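You operate a simulated robot arm through the tools that you are given. There is no shell and no other tool. Be economical: measure what you need, move in short steps, check, and stop when the job is done.

Carry out the task below with a simulated robot arm. There is one attempt and no reset: what you move stays moved.

Task
Fetch the can from the top of the kitchen island and set it on the white small plate.

Only the result counts: the job must be done as asked and must still hold three seconds after the hand-in. Knocking over, shifting, dropping, spilling or breaking anything else fails it.

Robot
A 5-joint arm with a two-finger parallel gripper, fixed in place. Base frame: the origin is at the foot of the arm, x ahead of it, y to its left, z up; the work surface is at about z = 0. Readings come in mm, degrees, newtons and seconds.
With the tool pointing down near the work surface it reaches from about 260 to 680 mm from the base axis. Its first joint turns from -66.0 to 66.0 degrees. The tool tilts only in the upright plane through the base axis and itself; it spins freely about its own axis. Payload 2.9 kg.
Tool frame: the origin (TCP) lies between the finger pads and is the grasp point; the fingertips stand 30 mm ahead of it; z points along the fingers, y is the line along which they close. Largest opening 110 mm; finger width 20, thickness 10; the body of the gripper, 48 by 112 mm, starts 55 mm behind the TCP.
Orientation is that of the tool frame in the base frame, as a unit quaternion [w, x, y, z]. With the fingers straight down and closing along the base's y, the tool's x points along the base's -x, its y along +y and its z along -z.

Tools
- The arm moves only by the tool send_rows. Its argument "commands" is a list of rows, each a list of 6 numbers: the shift along the tool's x, y, z in units of 400 mm (1.0 is 400 mm), then the turn, a rotation vector about the tool's x, y, z in units of 90 degrees (1.0 is 90 degrees). In form: [[tx, ty, tz, wx, wy, wz], ...]. A call has 1 to 20 rows; each row is the pose to reach, as a shift and turn from the pose commanded when the call began, along the tool's axes at that moment. "claw" is the finger opening in mm, from 0 to 110, set as the call begins (left out, the last holds). A call with a number of a shift or a turn outside -1 to 1 is refused whole. Rows are played at 5 a second. More than 50 mm and 8.6 degrees between two rows, or a gripper value outside its range, and nothing of the call is played. Where a pose cannot be reached the arm comes as near as it can. A force on the tool above 40 N (or 10 N above the force at the start of the call, whichever is more), or a blocked arm, ends the call early, and 0.2 s more pass. Each finger travels about 108 mm/s and halts on what it meets, pressing with about 34 N; the grip force reading is that of the motor and also rises with nothing between the fingers. The clock runs only during rows and for 0.2 s after the last one: add rows that repeat a pose to give the fingers time. The reply holds the time, the measured pose of the TCP, the force on the tool along the base axes, the opening and the grip force, in the units named above and with some noise, and new pictures: "views" is both (left out), scene, wrist or none.
- Cameras (640 x 400 px; columns grow to the right, rows downward): "scene" is fixed at [52, -476.5, 591]; the picture's right is [0.52, -0.86, 0.00], its down [-0.58, -0.35, -0.74] and it looks along [0.63, 0.38, -0.67] (base axes); focal length 292 px, centre (320, 200). "wrist" rides on the gripper at [72, 17, -103] in the tool frame; the picture's right is [-0.23, 0.97, 0.00], its down [-0.76, -0.18, -0.62] and it looks along [-0.61, -0.14, 0.78] (tool axes); focal length 222 px, centre (320, 200). There is no depth. A picture from a camera that has moved, and an enlarged one, comes with that camera's place and axes in the base frame and with its lens.
- enlarge(camera, box): a new picture of the part [left, top, right, bottom] of that camera's present view, enlarged. No time passes.
- job_done(): hands the job in; it is judged then, once.

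Go step by step. Nothing tells you positions but the pictures and the camera data: compare them with the known pose of the tool, close in by small moves and look again before you grip or let go. The budget is 90 turns and 170 pictures, counting those below and the enlarged ones. Unless the task says otherwise, let go and move clear before handing in, and close with one line.

The tools are called after "Call:" by a JSON object that holds its "op" and its "data". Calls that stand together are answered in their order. send_rows: Moves the arm, as the interface text tells. Its arguments: {"type":"object","properties":{"commands":{"type":"array"},"claw":{"type":"number"},"views":{"type":"string","enum":["both","scene","wrist","none"]}},"required":["commands"]} The other tools are called the same way: enlarge (camera, box) takes an enlarged picture of a part of a camera's view; job_done () hands the job in.

At the start:

```text
time_s: 0.0
position: [340.3, -110.0, 276.3]
tool_rot: [0.0, 0.0, 1.0, 0.0]
force: [0.8, -0.2, -0.3]
width: 110.0
grip_force: 0.2
```

scene: 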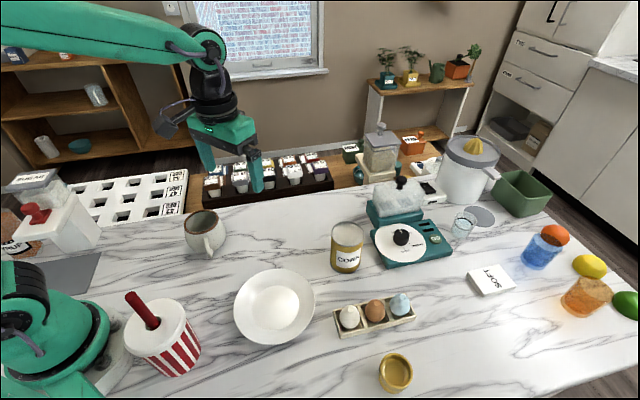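
wrist: 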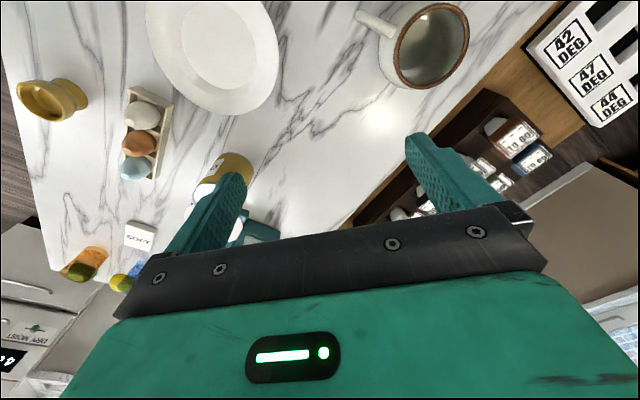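

I see the can (CORN) near (442, -316) and the plate near (265, -234). I'll look closer before moving.

Call:
{"op": "enlarge", "data": {"camera": "scene", "box": [300, 160, 460, 290]}}

Call:
{"op": "enlarge", "data": {"camera": "scene", "box": [210, 250, 350, 360]}}

```text
3.08 times, centred on (380, 225) of scene
camera zoom: at [52.0, -476.5, 591.0], right [0.52, -0.86, 0.0], down [-0.58, -0.35, -0.74], along [0.63, 0.38, -0.67], focal length 899 px, centre (135, 123)
```

zoom: 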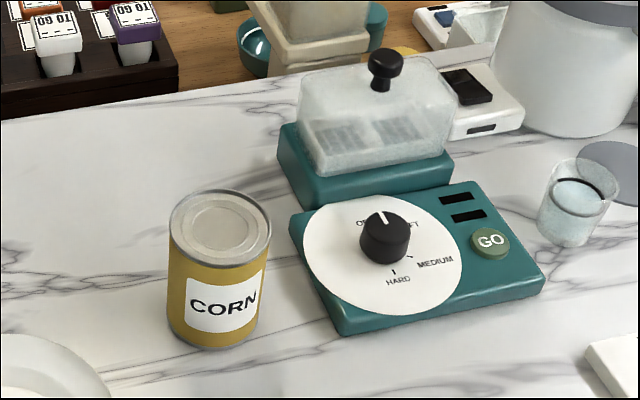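

```text
3.64 times, centred on (280, 305) of scene
camera zoom: at [52.0, -476.5, 591.0], right [0.52, -0.86, 0.0], down [-0.58, -0.35, -0.74], along [0.63, 0.38, -0.67], focal length 1062 px, centre (466, -182)
```

zoom: 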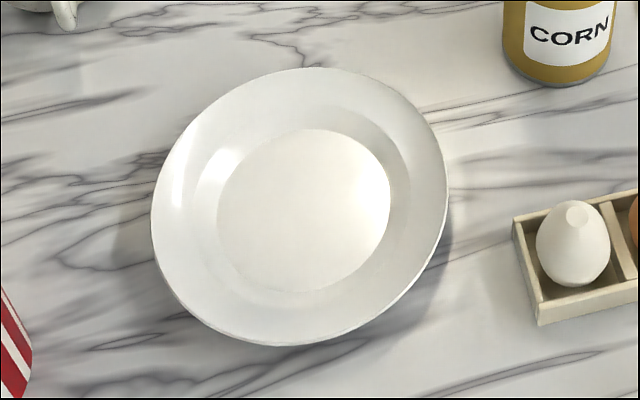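

Can: centre about (445, -312), radius 36, height 105 mm. The plate's flat centre is about (259, -242). I'll move above the can at z≈200, turned so the fingers close tangentially, parallel to the appliance's edge.

Call:
{"op": "send_rows", "data": {"commands": [[-0.033, -0.063, 0.024, 0, 0, 0.0486], [-0.0655, -0.126, 0.0475, 0, 0, 0.097], [-0.098, -0.189, 0.071, 0, 0, 0.146], [-0.131, -0.2525, 0.095, 0, 0, 0.1945], [-0.164, -0.316, 0.119, 0, 0, 0.243], [-0.1965, -0.379, 0.1425, 0, 0, 0.292], [-0.229, -0.442, 0.166, 0, 0, 0.34], [-0.262, -0.505, 0.19, 0, 0, 0.389], [-0.262, -0.505, 0.19, 0, 0, 0.389], [-0.262, -0.505, 0.19, 0, 0, 0.389]], "claw": 110}}

```text
time_s: 2.2
position: [445.4, -312.1, 198.7]
tool_rot: [0.0, 0.301, 0.954, 0.0]
force: [-0.1, 0.0, 0.5]
width: 109.9
grip_force: 0.0
camera wrist: at [396.6, -257.0, 303.3], right [0.75, 0.67, 0.0], down [0.52, -0.58, 0.62], along [0.42, -0.46, -0.78], focal length 222 px, centre (320, 200)
```

scene: 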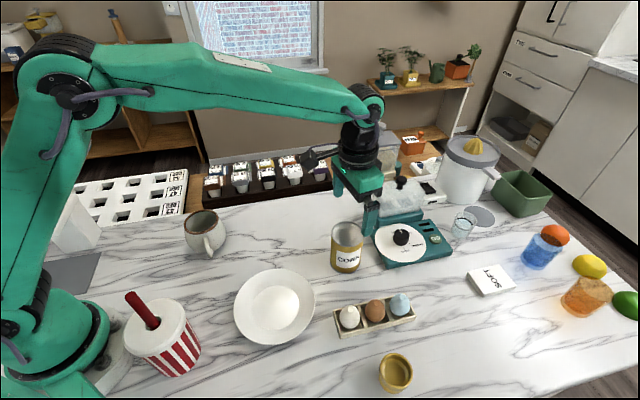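
wrist: 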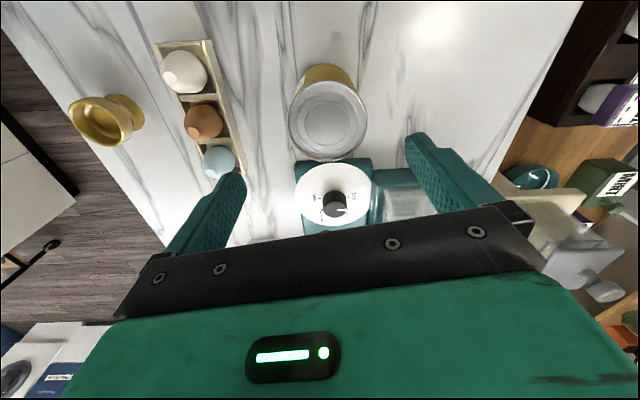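

The can is close to under the gripper, with perhaps a few mm offset. I'll refine that with an enlarged wrist picture.

Call:
{"op": "enlarge", "data": {"camera": "wrist", "box": [260, 50, 400, 180]}}

Call:
{"op": "enlarge", "data": {"camera": "scene", "box": [310, 200, 390, 280]}}

```text
3.08 times, centred on (330, 115) of wrist
camera zoom: at [396.6, -257.0, 303.3], right [0.75, 0.67, 0.0], down [0.52, -0.58, 0.62], along [0.42, -0.46, -0.78], focal length 684 px, centre (289, 462)
```

zoom: 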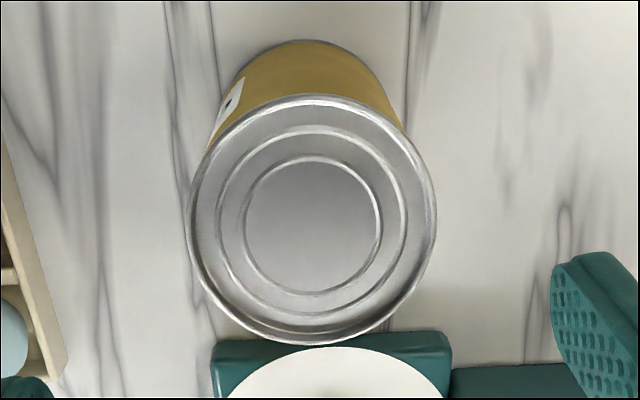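

```text
5.00 times, centred on (350, 240) of scene
camera zoom: at [52.0, -476.6, 591.0], right [0.52, -0.86, 0.0], down [-0.58, -0.35, -0.74], along [0.63, 0.38, -0.67], focal length 1461 px, centre (170, 0)
```

zoom: 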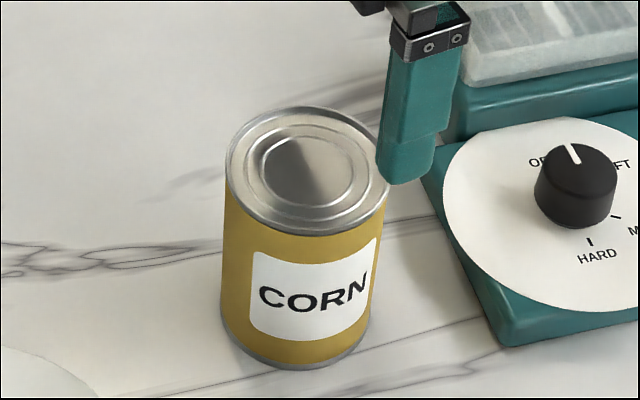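

The can's axis looks slightly to the +y side, about (447, -306). I'll adjust and drop to z≈145, with the fingertips just above the can's top, and look again.

Call:
{"op": "send_rows", "data": {"commands": [[0.005, 0.015, 0.045, 0, 0, 0], [0.005, 0.015, 0.09, 0, 0, 0], [0.005, 0.015, 0.134, 0, 0, 0], [0.005, 0.015, 0.134, 0, 0, 0]]}}

Call:
{"op": "enlarge", "data": {"camera": "scene", "box": [310, 190, 410, 280]}}

```text
time_s: 3.2
position: [447.7, -307.2, 146.8]
tool_rot: [0.0, 0.301, 0.953, 0.0]
force: [0.1, 0.8, 0.8]
width: 110.0
grip_force: 0.2
camera wrist: at [398.6, -251.4, 249.8], right [0.74, 0.67, 0.0], down [0.52, -0.58, 0.62], along [0.42, -0.46, -0.78], focal length 222 px, centre (320, 200)
```

scene: 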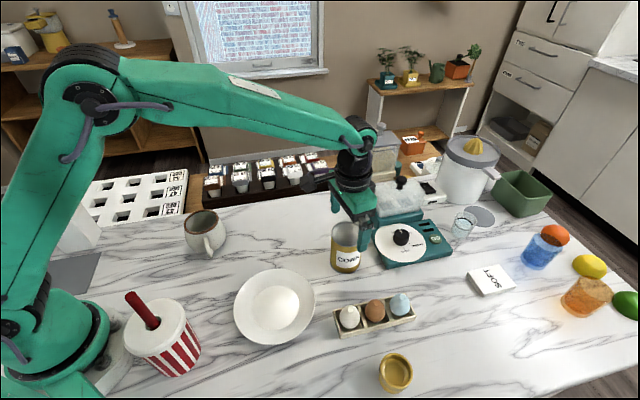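
wrist: 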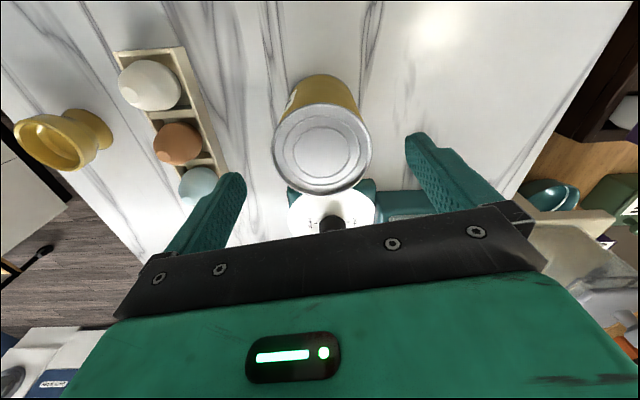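

```text
4.44 times, centred on (360, 235) of scene
camera zoom: at [52.0, -476.5, 591.0], right [0.52, -0.86, 0.0], down [-0.58, -0.35, -0.74], along [0.63, 0.38, -0.67], focal length 1299 px, centre (142, 44)
```

zoom: 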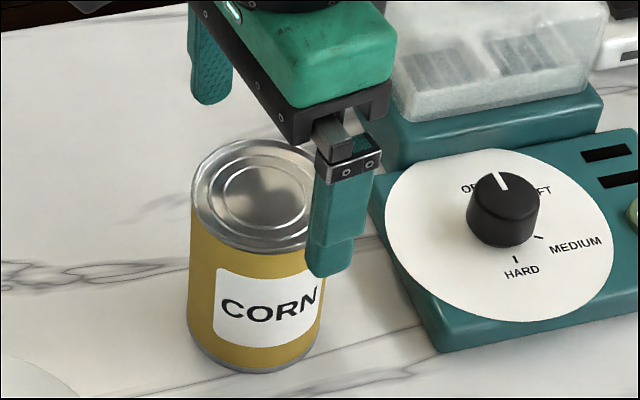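

The fingers straddle the can; it sits about 5 mm nearer the base radially. I'll correct that and go down to z≈70.

Call:
{"op": "send_rows", "data": {"commands": [[0.012, 0.004, 0.0, 0, 0, 0], [0.012, 0.004, 0.05, 0, 0, 0], [0.012, 0.004, 0.1, 0, 0, 0], [0.012, 0.004, 0.15, 0, 0, 0], [0.012, 0.004, 0.19, 0, 0, 0], [0.012, 0.004, 0.19, 0, 0, 0]]}}

Call:
{"op": "enlarge", "data": {"camera": "scene", "box": [310, 190, 410, 280]}}

```text
time_s: 4.6
position: [446.2, -302.7, 69.5]
tool_rot: [0.0, 0.301, 0.954, 0.0]
force: [-0.5, 0.3, -0.1]
width: 109.6
grip_force: 0.0
camera wrist: at [396.7, -246.9, 173.5], right [0.74, 0.67, 0.0], down [0.52, -0.58, 0.62], along [0.42, -0.46, -0.78], focal length 222 px, centre (320, 200)
```

scene: 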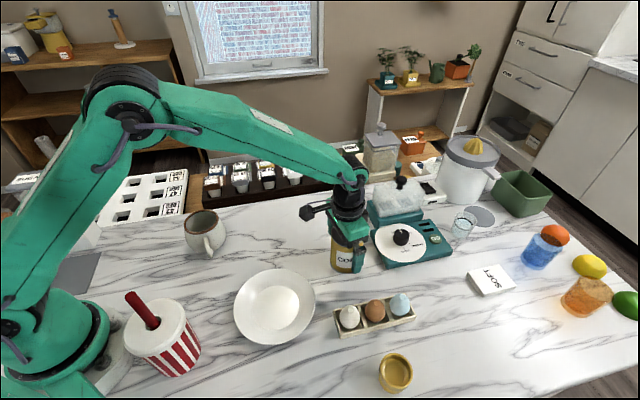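
wrist: 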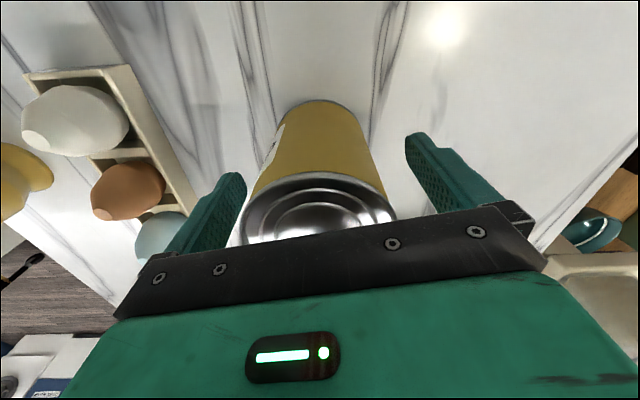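

```text
4.44 times, centred on (360, 235) of scene
camera zoom: at [52.0, -476.5, 591.0], right [0.52, -0.86, 0.0], down [-0.58, -0.35, -0.74], along [0.63, 0.38, -0.67], focal length 1299 px, centre (142, 44)
```

zoom: 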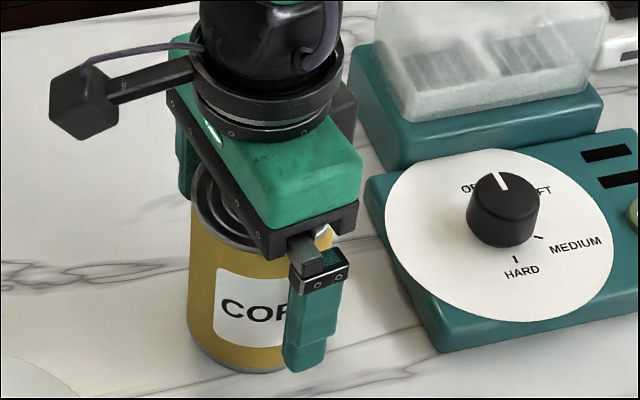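

The can is well between the fingers. Closing now.

Call:
{"op": "send_rows", "data": {"commands": [[0, 0, 0, 0, 0, 0], [0, 0, 0, 0, 0, 0], [0, 0, 0, 0, 0, 0], [0, 0, 0, 0, 0, 0], [0, 0, 0, 0, 0, 0]], "claw": 50}}

```text
time_s: 5.8
position: [445.7, -303.4, 69.6]
tool_rot: [0.001, 0.3, 0.954, -0.001]
force: [0.9, -0.8, -0.5]
width: 72.8
grip_force: 33.5
camera wrist: at [396.7, -247.0, 173.6], right [0.74, 0.67, 0.0], down [0.52, -0.58, 0.62], along [0.42, -0.46, -0.78], focal length 222 px, centre (320, 200)
```

scene: 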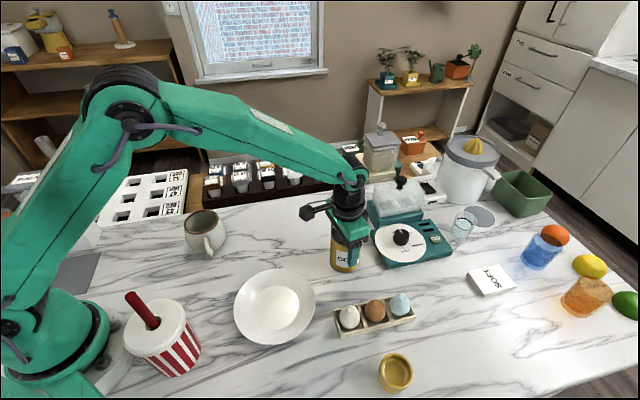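
wrist: 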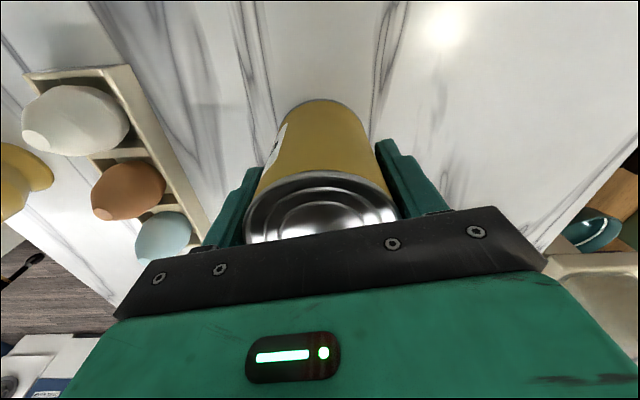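

Gripped (72.8 mm). I'll lift 80 mm, then move toward above the plate.

Call:
{"op": "send_rows", "data": {"commands": [[0, 0, -0.05, 0, 0, 0], [0, 0, -0.1, 0, 0, 0], [0, 0, -0.15, 0, 0, 0], [0, 0, -0.2, 0, 0, 0], [0.07, -0.02, -0.2, 0, 0, 0], [0.14, -0.042, -0.2, 0, 0, 0], [0.21, -0.064, -0.2, 0, 0, 0], [0.28, -0.085, -0.2, 0, 0, 0], [0.34, -0.103, -0.2, 0, 0, 0], [0.4, -0.122, -0.2, 0, 0, 0], [0.44, -0.134, -0.2, 0, 0, 0], [0.47, -0.143, -0.2, 0, 0, 0], [0.47, -0.143, -0.2, 0, 0, 0], [0.47, -0.143, -0.2, 0, 0, 0]]}}

Call:
{"op": "enlarge", "data": {"camera": "scene", "box": [200, 210, 360, 360]}}

```text
time_s: 8.8
position: [257.7, -241.4, 149.7]
tool_rot: [0.0, 0.301, 0.954, 0.0]
force: [0.1, -0.1, -4.0]
width: 72.7
grip_force: 34.0
camera wrist: at [208.9, -185.1, 254.0], right [0.74, 0.67, 0.0], down [0.52, -0.58, 0.62], along [0.42, -0.46, -0.78], focal length 222 px, centre (320, 200)
```

scene: 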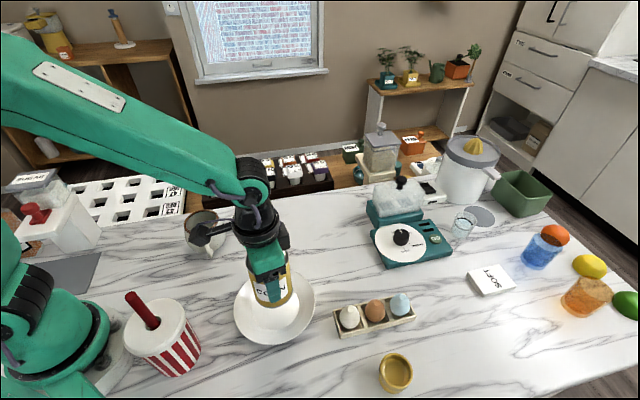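
wrist: 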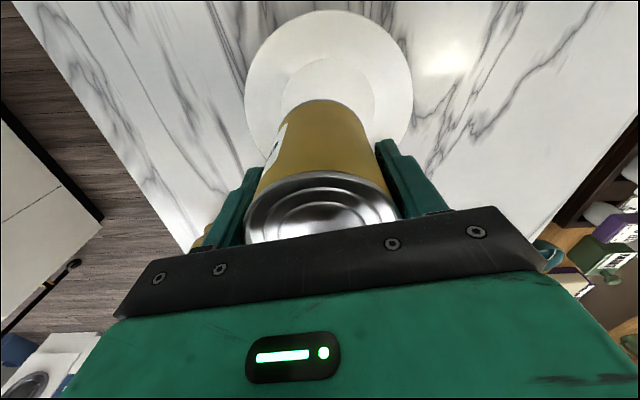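

```text
2.67 times, centred on (280, 285) of scene
camera zoom: at [52.1, -476.6, 591.0], right [0.52, -0.86, 0.0], down [-0.58, -0.35, -0.74], along [0.63, 0.38, -0.67], focal length 779 px, centre (427, -27)
```

zoom: 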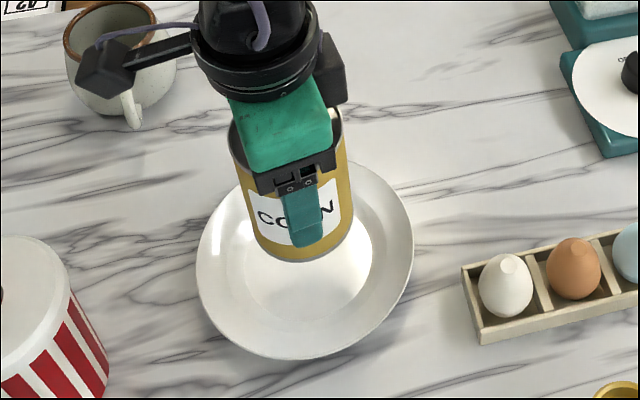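

The can hangs over the plate. Combining both cameras, the plate centre is about (261, -235), so I'll shift 7 mm along tool y and lower 55 mm, then check.

Call:
{"op": "send_rows", "data": {"commands": [[0.0025, 0.018, 0, 0, 0, 0], [0.0025, 0.018, 0.04, 0, 0, 0], [0.0025, 0.018, 0.08, 0, 0, 0], [0.0025, 0.018, 0.11, 0, 0, 0], [0.0025, 0.018, 0.1375, 0, 0, 0], [0.0025, 0.018, 0.1375, 0, 0, 0]]}}

Call:
{"op": "enlarge", "data": {"camera": "scene", "box": [210, 240, 340, 360]}}

Call:
{"op": "enlarge", "data": {"camera": "wrist", "box": [200, 0, 440, 200]}}

```text
time_s: 10.2
position: [261.2, -235.9, 95.0]
tool_rot: [0.0, 0.301, 0.954, 0.0]
force: [0.2, 0.2, -4.6]
width: 72.6
grip_force: 33.9
camera wrist: at [212.3, -179.5, 198.7], right [0.74, 0.67, 0.0], down [0.52, -0.58, 0.62], along [0.42, -0.46, -0.78], focal length 222 px, centre (320, 200)
```

scene: 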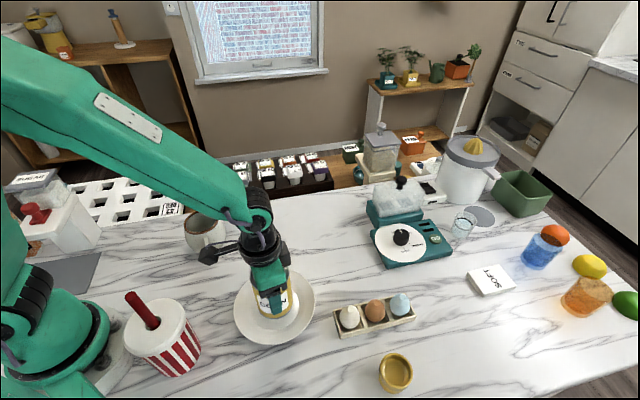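
wrist: 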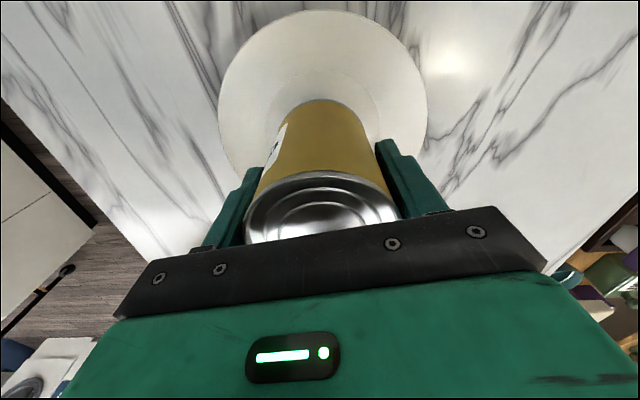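

```text
3.33 times, centred on (275, 300) of scene
camera zoom: at [52.1, -476.6, 591.0], right [0.52, -0.86, 0.0], down [-0.58, -0.35, -0.74], along [0.63, 0.38, -0.67], focal length 974 px, centre (470, -133)
```

zoom: 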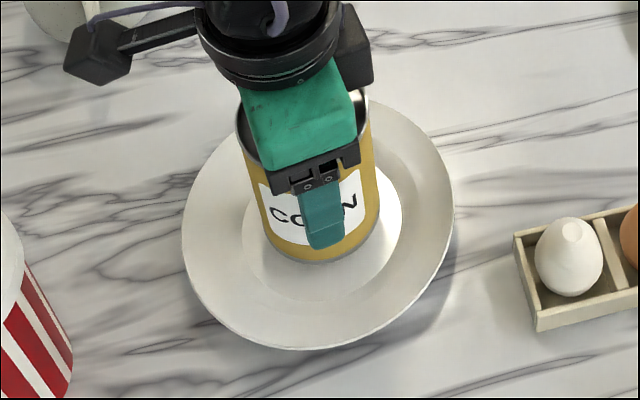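

```text
2.00 times, centred on (320, 100) of wrist
camera zoom: at [212.3, -179.5, 198.7], right [0.74, 0.67, 0.0], down [0.52, -0.58, 0.62], along [0.42, -0.46, -0.78], focal length 444 px, centre (320, 400)
```

zoom: 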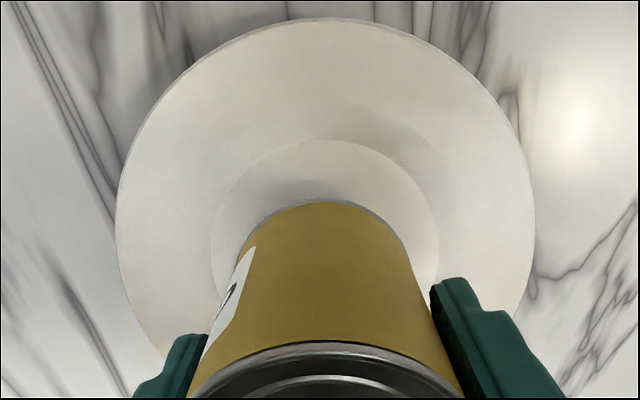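

The landing spot lines up with the plate's flat centre. I'll lower gently in small steps, watching the force.

Call:
{"op": "send_rows", "data": {"commands": [[0, 0, 0.01, 0, 0, 0], [0, 0, 0.02, 0, 0, 0], [0, 0, 0.03, 0, 0, 0], [0, 0, 0.03, 0, 0, 0]], "views": "none"}}

Call:
{"op": "enlarge", "data": {"camera": "scene", "box": [220, 260, 330, 350]}}

```text
time_s: 11.2
position: [259.9, -235.4, 82.9]
tool_rot: [0.0, 0.301, 0.954, 0.0]
force: [0.2, -0.1, -3.3]
width: 72.7
grip_force: 34.2
```

```text
4.44 times, centred on (275, 305) of scene
camera zoom: at [52.1, -476.6, 591.0], right [0.52, -0.86, 0.0], down [-0.58, -0.35, -0.74], along [0.63, 0.38, -0.67], focal length 1299 px, centre (520, -267)
```

zoom: 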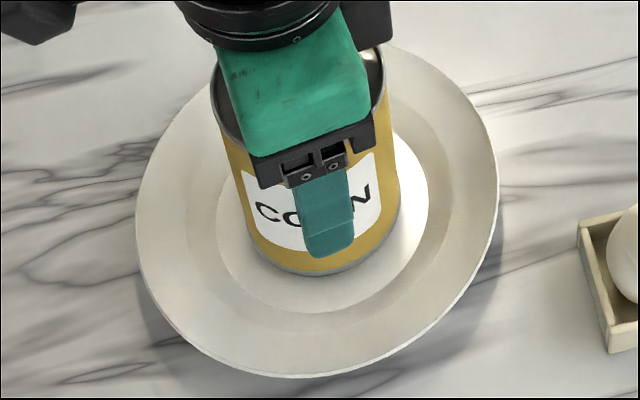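

Call:
{"op": "send_rows", "data": {"commands": [[0, 0, 0.004, 0, 0, 0], [0, 0, 0.008, 0, 0, 0], [0, 0, 0.01, 0, 0, 0], [0, 0, 0.01, 0, 0, 0]], "views": "none"}}

```text
time_s: 12.2
position: [259.9, -234.2, 79.7]
tool_rot: [0.0, 0.302, 0.953, 0.0]
force: [0.4, 0.2, -4.0]
width: 72.8
grip_force: 34.1
```

No contact yet (the reading is still about -4 N, the can's weight). Continuing down in small steps.

Call:
{"op": "send_rows", "data": {"commands": [[0, 0, 0.0025, 0, 0, 0], [0, 0, 0.005, 0, 0, 0], [0, 0, 0.005, 0, 0, 0]], "views": "none"}}

```text
time_s: 13.0
position: [261.4, -235.0, 78.4]
tool_rot: [0.0, 0.3, 0.954, 0.001]
force: [0.0, -0.1, -4.6]
width: 72.7
grip_force: 33.7
```

Still no contact; the can's bottom is roughly 8 mm above the table level. Continuing.

Call:
{"op": "send_rows", "data": {"commands": [[0, 0, 0.0025, 0, 0, 0], [0, 0, 0.005, 0, 0, 0], [0, 0, 0.005, 0, 0, 0]], "views": "none"}}

Call:
{"op": "enlarge", "data": {"camera": "scene", "box": [220, 260, 330, 350]}}

```text
time_s: 13.8
position: [261.3, -234.9, 75.4]
tool_rot: [0.0, 0.3, 0.954, 0.0]
force: [-1.0, 1.6, 5.5]
width: 72.9
grip_force: 34.2
```

```text
4.44 times, centred on (275, 305) of scene
camera zoom: at [52.0, -476.5, 591.0], right [0.52, -0.86, 0.0], down [-0.58, -0.35, -0.74], along [0.63, 0.38, -0.67], focal length 1299 px, centre (520, -267)
```

zoom: 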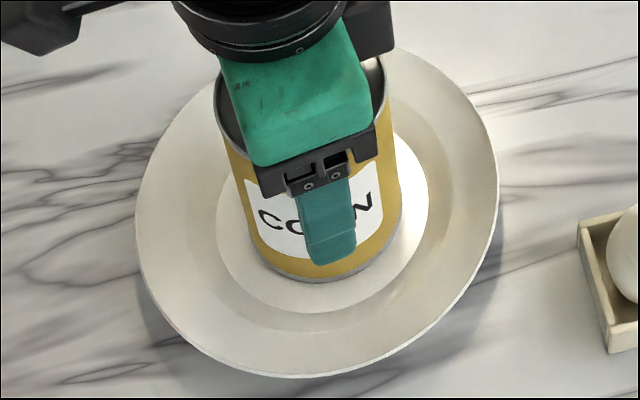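

Contact made, and the can sits on the flat of the plate. Opening the fingers.

Call:
{"op": "send_rows", "data": {"commands": [[0, 0, 0, 0, 0, 0], [0, 0, 0, 0, 0, 0], [0, 0, 0, 0, 0, 0]], "claw": 104}}

```text
time_s: 14.6
position: [261.4, -234.6, 76.1]
tool_rot: [-0.001, 0.301, 0.954, 0.0]
force: [-0.2, 0.8, -0.6]
width: 104.2
grip_force: 0.1
camera wrist: at [212.1, -179.3, 179.2], right [0.74, 0.67, 0.0], down [0.52, -0.58, 0.62], along [0.42, -0.46, -0.78], focal length 222 px, centre (320, 200)
```

scene: 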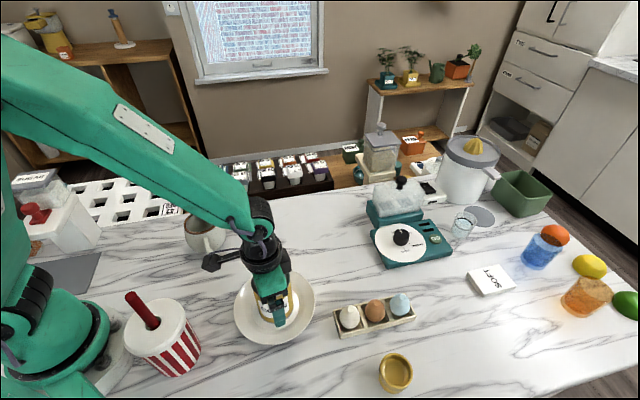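
wrist: 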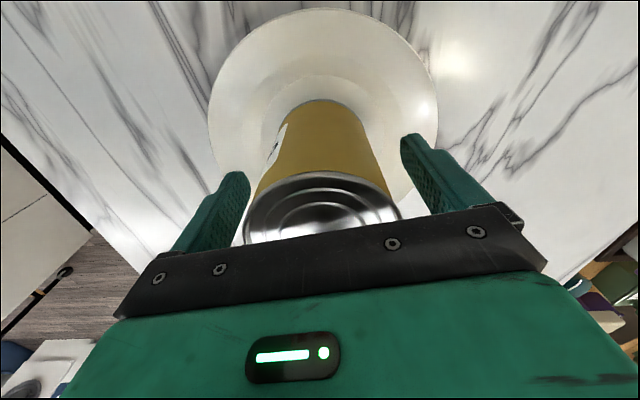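

The can is released and standing. I'll withdraw straight up about 120 mm.

Call:
{"op": "send_rows", "data": {"commands": [[0, 0, -0.03, 0, 0, 0], [0, 0, -0.08, 0, 0, 0], [0, 0, -0.15, 0, 0, 0], [0, 0, -0.22, 0, 0, 0], [0, 0, -0.3, 0, 0, 0], [0, 0, -0.3, 0, 0, 0], [0, 0, -0.3, 0, 0, 0]]}}

Call:
{"op": "enlarge", "data": {"camera": "scene", "box": [210, 230, 340, 350]}}

```text
time_s: 16.2
position: [260.7, -236.5, 195.6]
tool_rot: [-0.001, 0.302, 0.953, -0.001]
force: [0.1, -0.5, -0.2]
width: 104.2
grip_force: 0.0
camera wrist: at [212.5, -180.0, 299.3], right [0.74, 0.67, 0.0], down [0.52, -0.58, 0.62], along [0.42, -0.46, -0.78], focal length 222 px, centre (320, 200)
```

scene: 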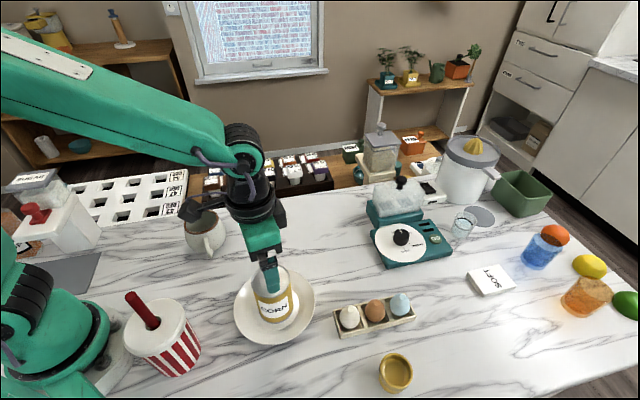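
wrist: 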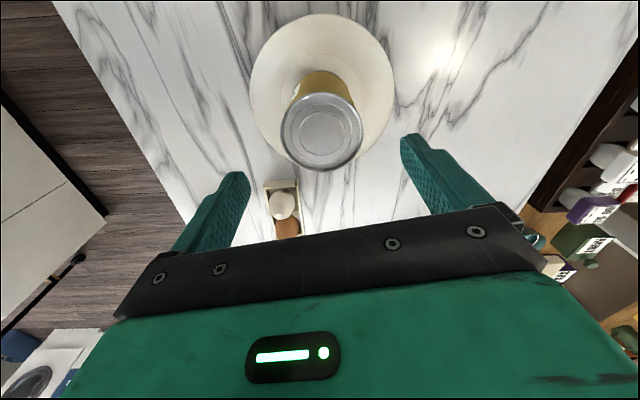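

```text
3.33 times, centred on (275, 290) of scene
camera zoom: at [52.0, -476.5, 591.0], right [0.52, -0.86, 0.0], down [-0.58, -0.35, -0.74], along [0.63, 0.38, -0.67], focal length 974 px, centre (470, -100)
```

zoom: 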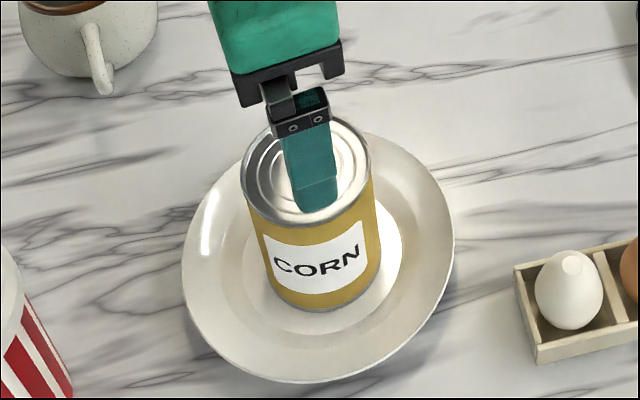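

The can stands upright on the plate's flat centre, the gripper is clear, and nothing else has moved. Handing in.

Call:
{"op": "job_done", "data": {}}

```text
The job is handed in.
```

The can is standing upright at the centre of the small white plate, the gripper is clear of it, and nothing else appeared to move.
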